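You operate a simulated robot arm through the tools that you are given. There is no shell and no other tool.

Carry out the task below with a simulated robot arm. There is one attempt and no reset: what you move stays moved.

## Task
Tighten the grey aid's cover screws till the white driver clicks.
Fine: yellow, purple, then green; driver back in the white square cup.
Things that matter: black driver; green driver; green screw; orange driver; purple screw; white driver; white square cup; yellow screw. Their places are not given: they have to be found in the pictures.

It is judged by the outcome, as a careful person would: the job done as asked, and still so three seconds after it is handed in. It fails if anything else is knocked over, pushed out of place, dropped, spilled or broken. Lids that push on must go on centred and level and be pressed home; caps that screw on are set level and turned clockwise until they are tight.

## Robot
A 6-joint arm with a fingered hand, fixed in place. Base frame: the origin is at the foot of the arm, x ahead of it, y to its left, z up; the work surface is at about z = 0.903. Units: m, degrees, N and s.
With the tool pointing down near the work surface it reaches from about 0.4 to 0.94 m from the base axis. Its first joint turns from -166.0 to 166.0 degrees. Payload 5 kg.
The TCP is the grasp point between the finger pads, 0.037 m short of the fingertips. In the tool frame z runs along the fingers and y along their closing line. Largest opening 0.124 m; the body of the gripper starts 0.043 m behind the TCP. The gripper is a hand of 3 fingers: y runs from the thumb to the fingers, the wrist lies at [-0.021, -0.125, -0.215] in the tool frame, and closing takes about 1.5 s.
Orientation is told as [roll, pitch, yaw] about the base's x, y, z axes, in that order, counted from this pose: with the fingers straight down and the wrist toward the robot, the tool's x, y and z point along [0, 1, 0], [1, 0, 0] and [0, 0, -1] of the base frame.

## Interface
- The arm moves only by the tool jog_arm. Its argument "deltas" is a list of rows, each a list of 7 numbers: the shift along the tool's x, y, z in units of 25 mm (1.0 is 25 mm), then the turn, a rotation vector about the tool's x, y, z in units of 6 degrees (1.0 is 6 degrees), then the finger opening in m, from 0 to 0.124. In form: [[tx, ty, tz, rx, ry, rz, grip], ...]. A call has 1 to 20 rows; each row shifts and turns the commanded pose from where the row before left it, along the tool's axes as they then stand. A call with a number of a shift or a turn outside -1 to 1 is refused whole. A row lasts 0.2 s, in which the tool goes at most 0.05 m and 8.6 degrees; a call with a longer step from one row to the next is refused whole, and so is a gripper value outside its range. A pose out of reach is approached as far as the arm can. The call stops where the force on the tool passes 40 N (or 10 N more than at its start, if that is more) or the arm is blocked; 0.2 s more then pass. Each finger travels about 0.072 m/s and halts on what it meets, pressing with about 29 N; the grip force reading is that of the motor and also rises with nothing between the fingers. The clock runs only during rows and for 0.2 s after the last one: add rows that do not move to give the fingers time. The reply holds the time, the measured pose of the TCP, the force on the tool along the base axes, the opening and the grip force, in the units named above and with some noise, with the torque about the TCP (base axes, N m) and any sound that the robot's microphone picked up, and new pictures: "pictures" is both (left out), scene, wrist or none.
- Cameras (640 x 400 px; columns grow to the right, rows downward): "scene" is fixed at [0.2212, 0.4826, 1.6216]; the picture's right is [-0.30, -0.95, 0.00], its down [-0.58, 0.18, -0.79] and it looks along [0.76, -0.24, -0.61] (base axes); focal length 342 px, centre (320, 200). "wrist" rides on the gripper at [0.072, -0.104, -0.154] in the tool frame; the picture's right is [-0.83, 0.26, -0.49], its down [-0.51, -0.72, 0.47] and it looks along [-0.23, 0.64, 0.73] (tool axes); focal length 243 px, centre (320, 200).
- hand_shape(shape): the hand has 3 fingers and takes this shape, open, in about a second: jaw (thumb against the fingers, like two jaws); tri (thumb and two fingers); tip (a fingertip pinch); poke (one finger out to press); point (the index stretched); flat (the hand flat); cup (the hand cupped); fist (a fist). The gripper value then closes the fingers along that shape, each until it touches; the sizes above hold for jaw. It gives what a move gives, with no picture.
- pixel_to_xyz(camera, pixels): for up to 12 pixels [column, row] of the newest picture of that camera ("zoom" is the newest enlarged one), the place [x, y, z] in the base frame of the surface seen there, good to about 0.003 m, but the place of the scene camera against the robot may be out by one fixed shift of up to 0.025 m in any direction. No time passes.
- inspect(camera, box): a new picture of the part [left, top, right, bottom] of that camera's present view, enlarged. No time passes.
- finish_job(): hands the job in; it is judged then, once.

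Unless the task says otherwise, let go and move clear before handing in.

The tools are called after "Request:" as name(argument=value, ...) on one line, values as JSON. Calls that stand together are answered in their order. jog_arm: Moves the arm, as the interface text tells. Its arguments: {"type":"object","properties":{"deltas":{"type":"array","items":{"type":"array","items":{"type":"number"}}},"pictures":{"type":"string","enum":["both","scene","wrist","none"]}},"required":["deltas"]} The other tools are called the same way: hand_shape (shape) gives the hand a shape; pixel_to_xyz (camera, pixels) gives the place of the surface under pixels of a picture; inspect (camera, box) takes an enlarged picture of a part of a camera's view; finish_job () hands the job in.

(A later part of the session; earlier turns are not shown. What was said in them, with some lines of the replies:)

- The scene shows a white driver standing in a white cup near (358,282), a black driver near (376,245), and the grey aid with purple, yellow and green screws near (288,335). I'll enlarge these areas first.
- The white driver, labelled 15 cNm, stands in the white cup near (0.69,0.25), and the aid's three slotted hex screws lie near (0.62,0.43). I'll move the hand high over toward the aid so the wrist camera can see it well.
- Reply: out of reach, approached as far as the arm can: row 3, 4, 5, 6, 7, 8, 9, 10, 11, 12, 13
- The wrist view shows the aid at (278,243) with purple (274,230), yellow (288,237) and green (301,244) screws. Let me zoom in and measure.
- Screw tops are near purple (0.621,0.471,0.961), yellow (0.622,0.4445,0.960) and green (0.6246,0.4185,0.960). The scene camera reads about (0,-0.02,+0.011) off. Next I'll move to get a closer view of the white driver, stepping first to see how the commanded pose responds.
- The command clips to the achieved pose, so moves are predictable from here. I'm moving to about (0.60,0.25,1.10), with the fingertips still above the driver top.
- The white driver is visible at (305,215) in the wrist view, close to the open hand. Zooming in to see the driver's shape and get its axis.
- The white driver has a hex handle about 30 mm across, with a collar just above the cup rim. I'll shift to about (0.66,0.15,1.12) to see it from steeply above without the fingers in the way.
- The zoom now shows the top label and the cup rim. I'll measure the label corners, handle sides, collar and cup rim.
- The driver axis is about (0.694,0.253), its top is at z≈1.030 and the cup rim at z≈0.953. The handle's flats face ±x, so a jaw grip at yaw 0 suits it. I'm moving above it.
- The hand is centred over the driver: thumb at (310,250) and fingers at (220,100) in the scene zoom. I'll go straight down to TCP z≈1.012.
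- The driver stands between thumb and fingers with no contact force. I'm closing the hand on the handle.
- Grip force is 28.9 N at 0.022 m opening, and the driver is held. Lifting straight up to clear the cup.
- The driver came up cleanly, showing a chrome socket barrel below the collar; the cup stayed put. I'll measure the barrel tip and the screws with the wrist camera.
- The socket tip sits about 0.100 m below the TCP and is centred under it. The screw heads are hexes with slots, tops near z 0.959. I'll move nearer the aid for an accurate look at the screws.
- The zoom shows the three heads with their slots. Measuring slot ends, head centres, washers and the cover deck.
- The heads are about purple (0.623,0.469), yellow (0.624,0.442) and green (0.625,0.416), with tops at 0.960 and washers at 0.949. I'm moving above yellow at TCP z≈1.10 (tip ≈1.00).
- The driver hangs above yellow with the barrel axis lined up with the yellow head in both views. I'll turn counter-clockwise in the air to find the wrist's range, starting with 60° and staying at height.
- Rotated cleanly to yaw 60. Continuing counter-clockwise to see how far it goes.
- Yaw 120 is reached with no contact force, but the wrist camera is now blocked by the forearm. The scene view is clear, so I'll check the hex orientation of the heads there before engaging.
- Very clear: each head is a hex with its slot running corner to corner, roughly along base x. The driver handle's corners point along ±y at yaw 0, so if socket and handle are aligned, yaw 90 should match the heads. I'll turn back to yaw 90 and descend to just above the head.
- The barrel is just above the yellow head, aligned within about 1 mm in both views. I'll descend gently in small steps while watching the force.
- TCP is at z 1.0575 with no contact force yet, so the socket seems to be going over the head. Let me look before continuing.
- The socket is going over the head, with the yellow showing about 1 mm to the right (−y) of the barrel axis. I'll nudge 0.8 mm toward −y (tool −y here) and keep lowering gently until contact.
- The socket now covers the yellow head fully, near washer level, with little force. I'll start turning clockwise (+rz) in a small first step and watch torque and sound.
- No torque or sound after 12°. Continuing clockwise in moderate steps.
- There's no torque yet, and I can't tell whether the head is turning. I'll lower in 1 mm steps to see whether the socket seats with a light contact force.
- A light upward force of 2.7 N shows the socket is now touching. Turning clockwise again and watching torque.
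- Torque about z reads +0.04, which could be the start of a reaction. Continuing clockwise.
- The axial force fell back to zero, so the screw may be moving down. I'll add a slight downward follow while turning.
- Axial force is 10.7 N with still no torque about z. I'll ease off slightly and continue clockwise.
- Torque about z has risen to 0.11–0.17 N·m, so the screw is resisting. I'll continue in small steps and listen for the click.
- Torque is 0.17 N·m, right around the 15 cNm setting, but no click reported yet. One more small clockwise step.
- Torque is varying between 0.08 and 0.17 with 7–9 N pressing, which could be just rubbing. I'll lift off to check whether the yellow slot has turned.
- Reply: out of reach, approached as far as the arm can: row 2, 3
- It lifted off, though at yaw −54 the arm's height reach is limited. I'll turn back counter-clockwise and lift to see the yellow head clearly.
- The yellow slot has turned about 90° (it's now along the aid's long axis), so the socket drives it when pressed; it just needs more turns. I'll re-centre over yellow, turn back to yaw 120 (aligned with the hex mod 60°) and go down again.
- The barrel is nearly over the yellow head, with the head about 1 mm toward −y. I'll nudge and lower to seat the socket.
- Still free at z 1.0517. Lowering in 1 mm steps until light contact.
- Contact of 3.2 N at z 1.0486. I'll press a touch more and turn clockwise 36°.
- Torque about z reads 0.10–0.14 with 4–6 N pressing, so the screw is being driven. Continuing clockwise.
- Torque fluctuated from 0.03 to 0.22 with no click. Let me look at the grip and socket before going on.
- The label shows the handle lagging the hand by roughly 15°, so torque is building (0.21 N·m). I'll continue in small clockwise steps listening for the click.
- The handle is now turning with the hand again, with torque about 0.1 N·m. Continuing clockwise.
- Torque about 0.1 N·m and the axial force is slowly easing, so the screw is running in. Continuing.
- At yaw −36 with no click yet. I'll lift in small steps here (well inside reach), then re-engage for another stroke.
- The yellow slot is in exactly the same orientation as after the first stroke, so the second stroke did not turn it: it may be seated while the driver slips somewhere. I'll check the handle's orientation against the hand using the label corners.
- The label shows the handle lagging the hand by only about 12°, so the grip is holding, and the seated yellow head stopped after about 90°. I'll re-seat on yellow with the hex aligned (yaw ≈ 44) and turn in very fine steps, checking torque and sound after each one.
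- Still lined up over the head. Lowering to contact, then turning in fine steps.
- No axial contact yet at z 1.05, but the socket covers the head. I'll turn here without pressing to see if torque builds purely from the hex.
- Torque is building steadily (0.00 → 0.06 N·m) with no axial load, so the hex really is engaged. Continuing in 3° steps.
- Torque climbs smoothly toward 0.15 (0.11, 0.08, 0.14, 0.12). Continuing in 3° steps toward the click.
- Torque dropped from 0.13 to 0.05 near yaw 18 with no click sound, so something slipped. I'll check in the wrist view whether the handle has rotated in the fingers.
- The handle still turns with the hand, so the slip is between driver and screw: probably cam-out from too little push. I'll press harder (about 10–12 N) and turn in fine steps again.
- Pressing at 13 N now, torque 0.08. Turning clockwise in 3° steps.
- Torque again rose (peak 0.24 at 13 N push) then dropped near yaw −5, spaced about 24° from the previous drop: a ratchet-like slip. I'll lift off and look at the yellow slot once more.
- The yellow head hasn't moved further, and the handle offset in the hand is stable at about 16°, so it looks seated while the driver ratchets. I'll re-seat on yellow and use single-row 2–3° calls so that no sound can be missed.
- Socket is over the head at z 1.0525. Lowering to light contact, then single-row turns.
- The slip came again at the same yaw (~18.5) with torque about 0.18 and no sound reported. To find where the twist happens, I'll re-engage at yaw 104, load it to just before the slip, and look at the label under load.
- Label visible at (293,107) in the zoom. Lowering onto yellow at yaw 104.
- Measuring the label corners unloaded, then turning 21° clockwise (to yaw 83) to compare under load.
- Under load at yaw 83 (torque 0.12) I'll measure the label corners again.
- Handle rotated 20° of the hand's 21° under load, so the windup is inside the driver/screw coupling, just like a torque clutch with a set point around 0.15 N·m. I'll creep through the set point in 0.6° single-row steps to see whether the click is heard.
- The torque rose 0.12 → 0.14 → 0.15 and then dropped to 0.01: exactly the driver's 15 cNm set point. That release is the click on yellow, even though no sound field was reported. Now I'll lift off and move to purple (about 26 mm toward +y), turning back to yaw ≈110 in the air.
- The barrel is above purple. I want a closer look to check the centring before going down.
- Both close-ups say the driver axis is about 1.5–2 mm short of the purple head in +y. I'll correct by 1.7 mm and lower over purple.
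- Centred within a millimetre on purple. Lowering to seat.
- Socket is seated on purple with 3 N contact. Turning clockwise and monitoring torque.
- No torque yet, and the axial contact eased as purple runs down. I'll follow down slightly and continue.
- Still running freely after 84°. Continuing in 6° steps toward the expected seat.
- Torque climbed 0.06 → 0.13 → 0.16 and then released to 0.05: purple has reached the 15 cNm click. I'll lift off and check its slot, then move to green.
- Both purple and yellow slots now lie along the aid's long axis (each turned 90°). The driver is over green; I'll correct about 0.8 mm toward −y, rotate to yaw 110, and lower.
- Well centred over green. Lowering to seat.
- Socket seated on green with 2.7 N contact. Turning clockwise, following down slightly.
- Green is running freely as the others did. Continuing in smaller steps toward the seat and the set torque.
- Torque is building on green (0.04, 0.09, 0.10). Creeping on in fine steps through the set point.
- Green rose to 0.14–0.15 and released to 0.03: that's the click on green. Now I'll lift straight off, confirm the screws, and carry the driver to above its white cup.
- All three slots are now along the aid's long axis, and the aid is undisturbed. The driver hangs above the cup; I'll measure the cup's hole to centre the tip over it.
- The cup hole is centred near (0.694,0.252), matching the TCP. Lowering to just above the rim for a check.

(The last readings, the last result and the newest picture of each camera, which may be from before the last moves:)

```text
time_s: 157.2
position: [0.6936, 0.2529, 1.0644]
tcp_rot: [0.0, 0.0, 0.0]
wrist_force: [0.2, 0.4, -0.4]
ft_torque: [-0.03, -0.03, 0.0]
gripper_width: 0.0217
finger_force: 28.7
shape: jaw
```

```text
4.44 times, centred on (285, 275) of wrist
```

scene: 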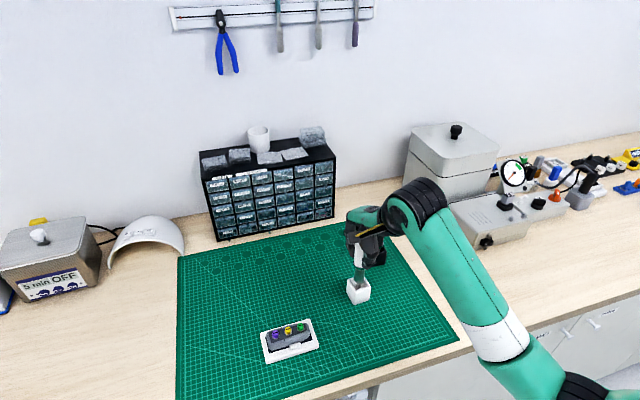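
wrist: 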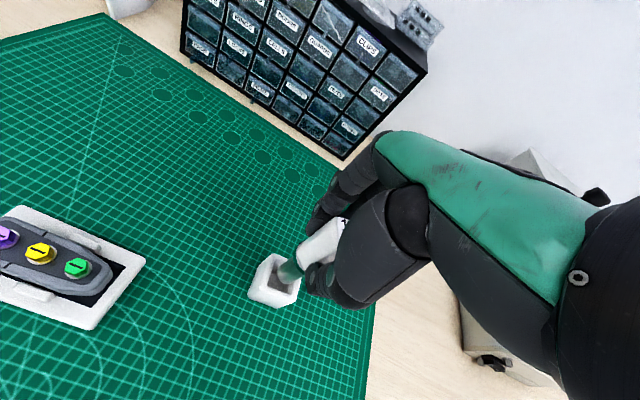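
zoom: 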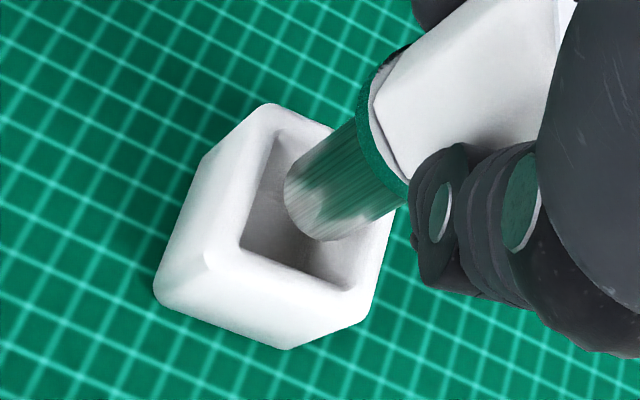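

The tip is over the hole in both views. Lowering into the cup, watching the force.

Request:
jog_arm(deltas=[[0, 0, 0.3, 0, 0, 0, 0.01], [0, 0, 0.3, 0, 0, 0, 0.01], [0, 0, 0.3, 0, 0, 0, 0.01], [0, 0, 0, 0, 0, 0, 0.01]], pictures="none")

Request:
jog_arm(deltas=[[0, 0, 0.3, 0, 0, 0, 0.01], [0, 0, 0.3, 0, 0, 0, 0.01], [0, 0, 0.2, 0, 0, 0, 0.01], [0, 0, 0, 0, 0, 0, 0.01]], pictures="both")

Request:
inspect(camera="scene", box=[335, 250, 385, 310])

Request:
inspect(camera="wrist", box=[240, 230, 330, 320])

```text
time_s: 158.2
position: [0.6947, 0.2546, 1.0429]
tcp_rot: [-0.1, 0.0, 0.0]
wrist_force: [0.0, -0.6, -0.4]
ft_torque: [0.02, 0.03, -0.03]
gripper_width: 0.0221
finger_force: 28.9
shape: jaw
```

```text
time_s: 159.2
position: [0.6936, 0.2537, 1.0214]
tcp_rot: [0.0, 0.0, 0.1]
wrist_force: [-0.5, 0.3, -0.9]
ft_torque: [0.01, -0.01, 0.01]
gripper_width: 0.022
finger_force: 28.8
shape: jaw
```

scene: 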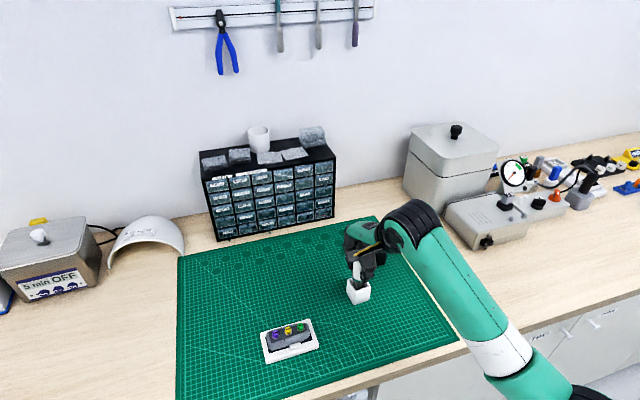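
wrist: 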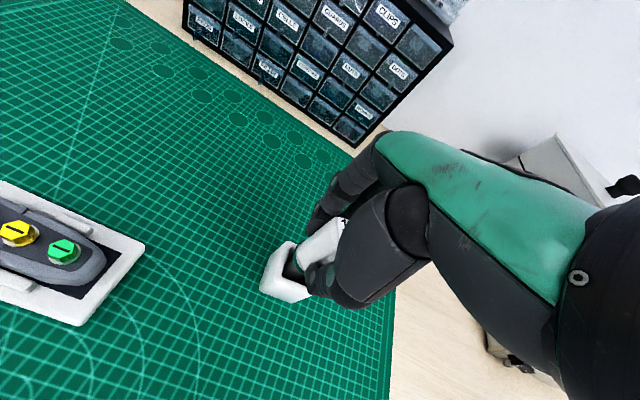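

```text
6.67 times, centred on (360, 280) of scene
```

zoom: 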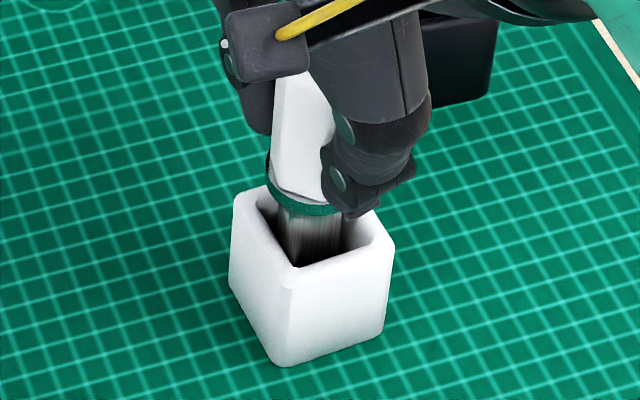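

```text
4.44 times, centred on (285, 275) of wrist
```

zoom: 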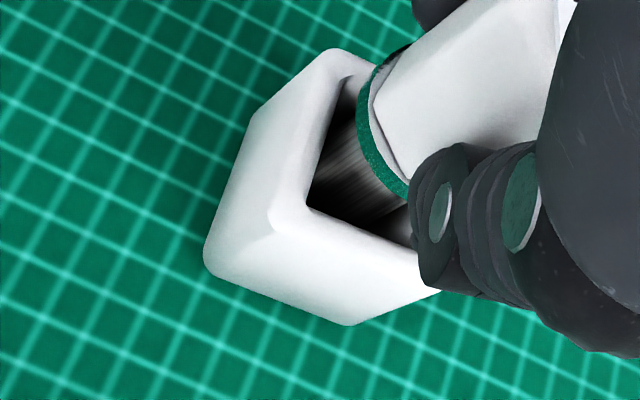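

The barrel is inside the cup with no force. Lowering the last 9 mm gently to the floor.

Request:
jog_arm(deltas=[[0, 0, 0.12, 0, 0, 0, 0.01], [0, 0, 0.1, 0, 0, 0, 0.01], [0, 0, 0, 0, 0, 0, 0.01]], pictures="none")

Request:
jog_arm(deltas=[[0, 0, 0.06, 0, 0, 0, 0.01], [0, 0, 0, 0, 0, 0, 0.01]], pictures="none")

Request:
jog_arm(deltas=[[0, 0, 0.06, 0, 0, 0, 0.01], [0, 0, 0, 0, 0, 0, 0.01]], pictures="none")

```text
time_s: 160.0
position: [0.6936, 0.2517, 1.0168]
tcp_rot: [0.0, 0.0, 0.0]
wrist_force: [0.5, -0.2, -0.3]
ft_torque: [-0.03, 0.01, 0.0]
gripper_width: 0.0221
finger_force: 28.4
shape: jaw
```

```text
time_s: 160.6
position: [0.6931, 0.2536, 1.0151]
tcp_rot: [0.0, 0.0, 0.1]
wrist_force: [0.2, -0.2, -0.8]
ft_torque: [0.0, 0.0, -0.01]
gripper_width: 0.0218
finger_force: 28.9
shape: jaw
```

```text
time_s: 161.2
position: [0.6937, 0.2531, 1.013]
tcp_rot: [0.0, 0.0, 0.0]
wrist_force: [0.6, -0.4, -1.3]
ft_torque: [0.0, 0.0, 0.01]
gripper_width: 0.0221
finger_force: 29.3
shape: jaw
```

The tip is within about 1 mm of the cup floor. One more small step to touch, then release.

Request:
jog_arm(deltas=[[0, 0, 0.04, 0, 0, 0, 0.01], [0, 0, 0, 0, 0, 0, 0.01]], pictures="none")

Request:
jog_arm(deltas=[[0, 0, 0.03, 0, 0, 0, 0.01], [0, 0, 0, 0, 0, 0, 0.01]], pictures="both")

Request:
inspect(camera="scene", box=[335, 240, 385, 310])

Request:
inspect(camera="wrist", box=[240, 230, 330, 320])

```text
time_s: 161.8
position: [0.6936, 0.2532, 1.013]
tcp_rot: [0.0, 0.0, 0.2]
wrist_force: [-0.1, 0.1, -1.6]
ft_torque: [-0.01, 0.01, 0.0]
gripper_width: 0.0221
finger_force: 29.3
shape: jaw
```

```text
time_s: 162.4
position: [0.6946, 0.2529, 1.0107]
tcp_rot: [0.1, 0.0, 0.1]
wrist_force: [0.1, 0.9, 2.0]
ft_torque: [0.0, 0.01, -0.01]
gripper_width: 0.022
finger_force: 29.5
shape: jaw
```

scene: 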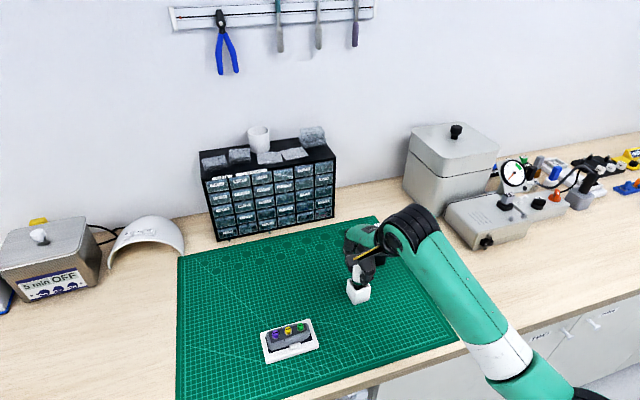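
wrist: 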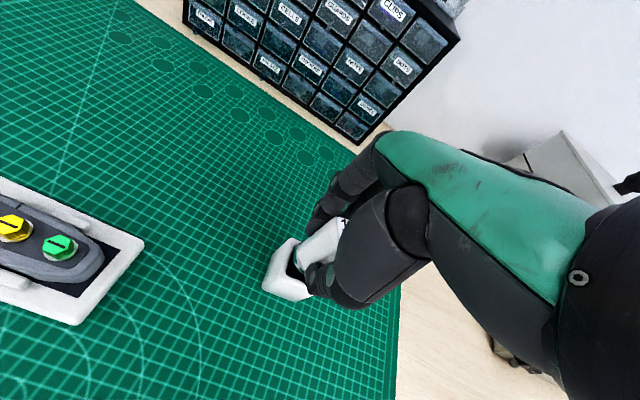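

```text
5.71 times, centred on (360, 275) of scene
```

zoom: 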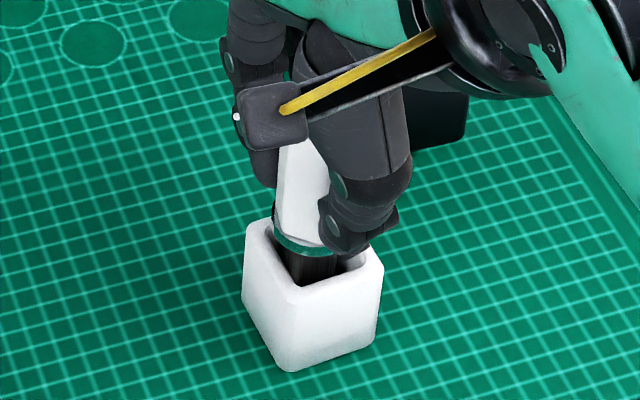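

```text
4.44 times, centred on (285, 275) of wrist
```

zoom: 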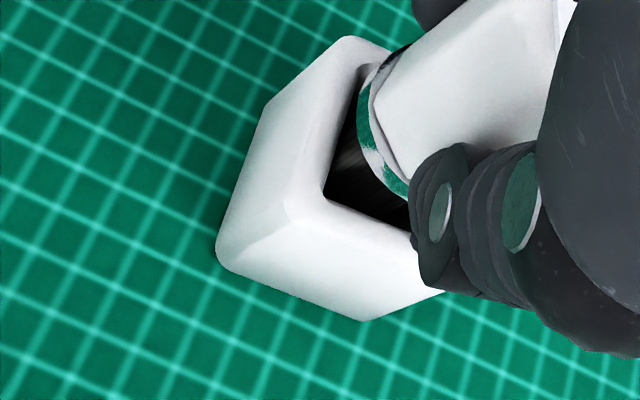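

Light 2 N contact: the driver is standing on the cup floor. Opening the hand.

Request:
jog_arm(deltas=[[0, 0, 0, 0, 0, 0, 0.03], [0, 0, 0, 0, 0, 0, 0.05], [0, 0, 0, 0, 0, 0, 0.08], [0, 0, 0, 0, 0, 0, 0.124], [0, 0, 0, 0, 0, 0, 0.124], [0, 0, 0, 0, 0, 0, 0.124], [0, 0, 0, 0, 0, 0, 0.124], [0, 0, 0, 0, 0, 0, 0.124], [0, 0, 0, 0, 0, 0, 0.124]], pictures="both")

Request:
inspect(camera="scene", box=[335, 240, 385, 310])

Request:
inspect(camera="wrist", box=[240, 180, 360, 330])

```text
time_s: 164.4
position: [0.6946, 0.2529, 1.0116]
tcp_rot: [0.0, 0.0, 0.2]
wrist_force: [0.7, 0.3, 0.0]
ft_torque: [0.01, 0.0, 0.03]
gripper_width: 0.1237
finger_force: 0.0
shape: jaw
```

scene: 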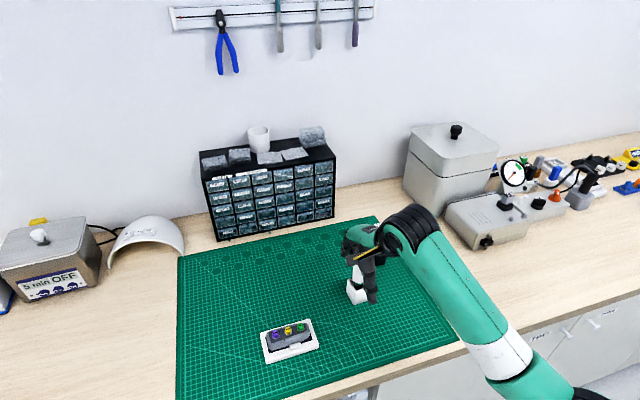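
wrist: 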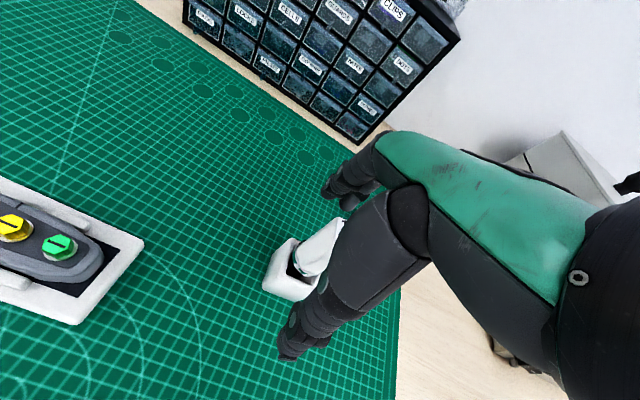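

```text
5.71 times, centred on (360, 275) of scene
```

zoom: 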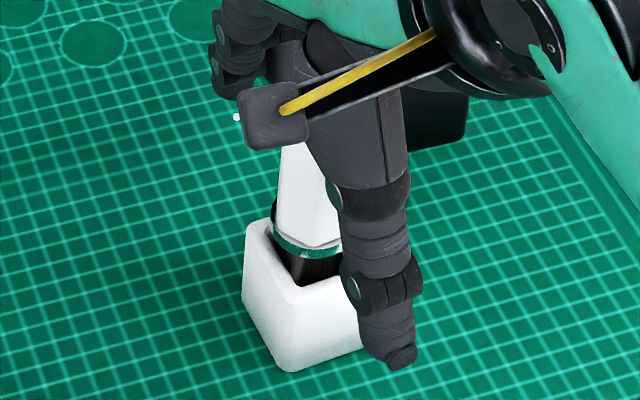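

```text
2.67 times, centred on (300, 255) of wrist
```

zoom: 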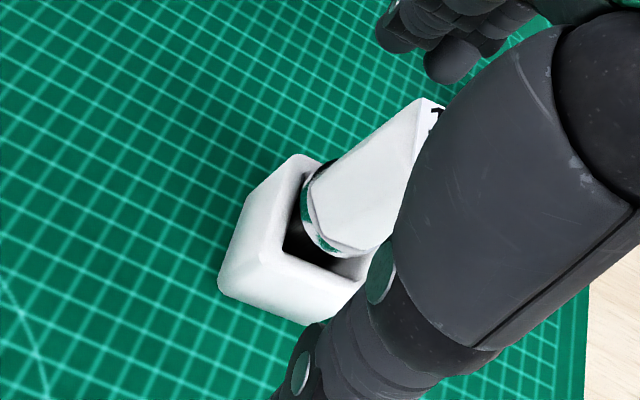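

The hand is open and the driver stands upright in the white cup. Now I'll raise the hand straight up and move clear toward the robot's right.

Request:
jog_arm(deltas=[[0, 0, -0.5, 0, 0, 0, 0.124], [0, 0, -0.8, 0, 0, 0, 0.124], [0, 0, -0.8, 0, 0, 0, 0.124], [0, 0, -0.8, 0, 0, 0, 0.124], [0, 0, -0.8, 0, 0, 0, 0.124], [0, 0, -0.8, 0, 0, 0, 0.124], [0, 0, 0, 0, 0, 0, 0.124]], pictures="none")

Request:
jog_arm(deltas=[[-0.8, 0, -0.2, 0, 0, 0, 0.124], [-0.8, 0, -0.2, 0, 0, 0, 0.124], [-0.8, 0, -0.2, 0, 0, 0, 0.124], [-0.8, 0, -0.2, 0, 0, 0, 0.124], [-0.8, 0, -0.2, 0, 0, 0, 0.124], [-0.8, 0, 0, 0, 0, 0, 0.124], [0, 0, 0, 0, 0, 0, 0.124]], pictures="both")

Request:
inspect(camera="scene", box=[330, 210, 410, 310])

Request:
inspect(camera="scene", box=[250, 310, 330, 370])

```text
time_s: 166.0
position: [0.6955, 0.2529, 1.1239]
tcp_rot: [0.0, 0.0, 0.1]
wrist_force: [-0.7, 0.4, 0.4]
ft_torque: [0.01, -0.02, 0.0]
gripper_width: 0.1237
finger_force: 0.1
shape: jaw
```

```text
time_s: 167.6
position: [0.6951, 0.1319, 1.1491]
tcp_rot: [0.0, 0.0, 0.1]
wrist_force: [0.9, -0.6, 0.5]
ft_torque: [-0.02, 0.03, 0.01]
gripper_width: 0.1234
finger_force: 0.0
shape: jaw
```

scene: 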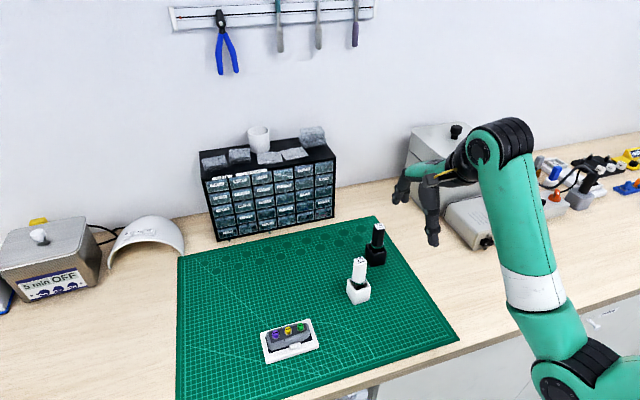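
wrist: 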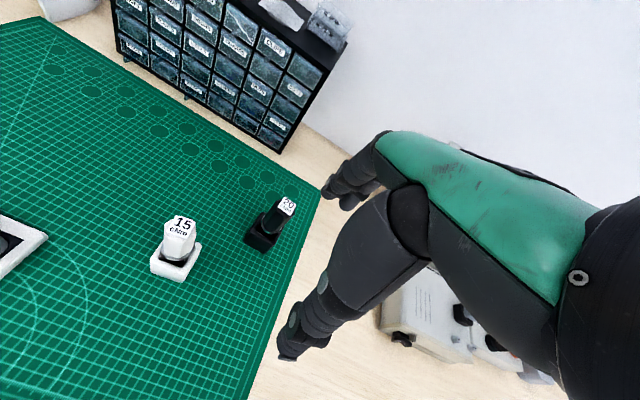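

```text
4.00 times, centred on (370, 260) of scene
```

zoom: 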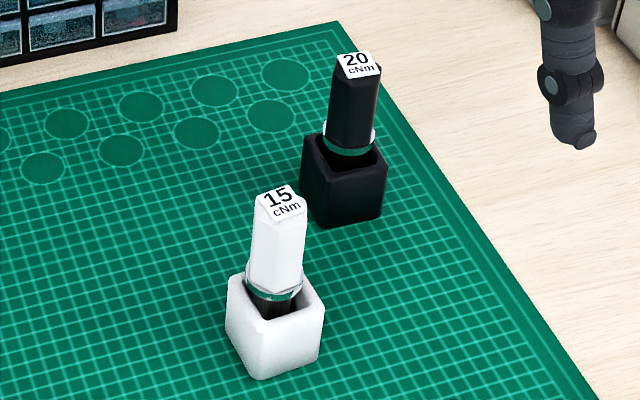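

```text
6.67 times, centred on (290, 340) of scene
```

zoom: 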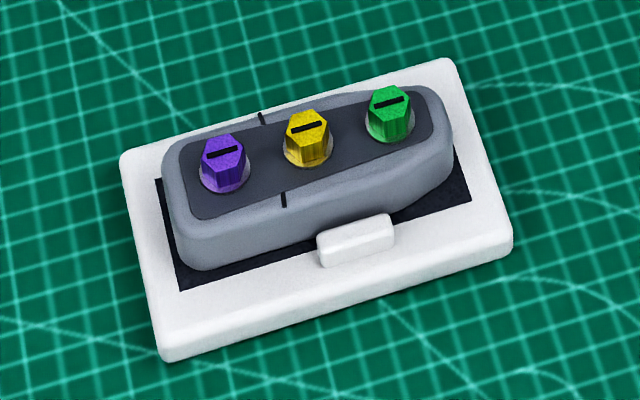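

Final check: the white driver (15 cNm) stands upright in its white cup, and the cup, the black driver and the aid are where they started. All three screws are turned home in the order yellow, purple, green. Each one rose to the driver's 15 cNm set point and released, though the replies never listed a click sound. The hand is open and clear, so I'm handing the job in.

Request:
finish_job()

```text
The job is handed in.
```

I tightened the grey aid's three cover screws in the order you asked: yellow, purple, then green. The white driver is back upright in its white square cup. I have handed the job in, but I never heard the driver click.

- **Tightening:** I took the click from the torque instead. Each screw turned about a quarter turn and stopped. The torque then built to about 0.15 N·m, which is the driver's 15 cNm setting, and suddenly dropped. None of the readings reported a sound at those moments.
- **Yellow screw:** I went back over this one several times while working out whether the driver was clicking, so it reached the set torque more than once. Its slot did not turn any further after the first time. Purple and green each reached it once.
- **Surroundings:** In the final pictures the aid, the white cup and the black driver look unmoved, and the hand is open and clear.
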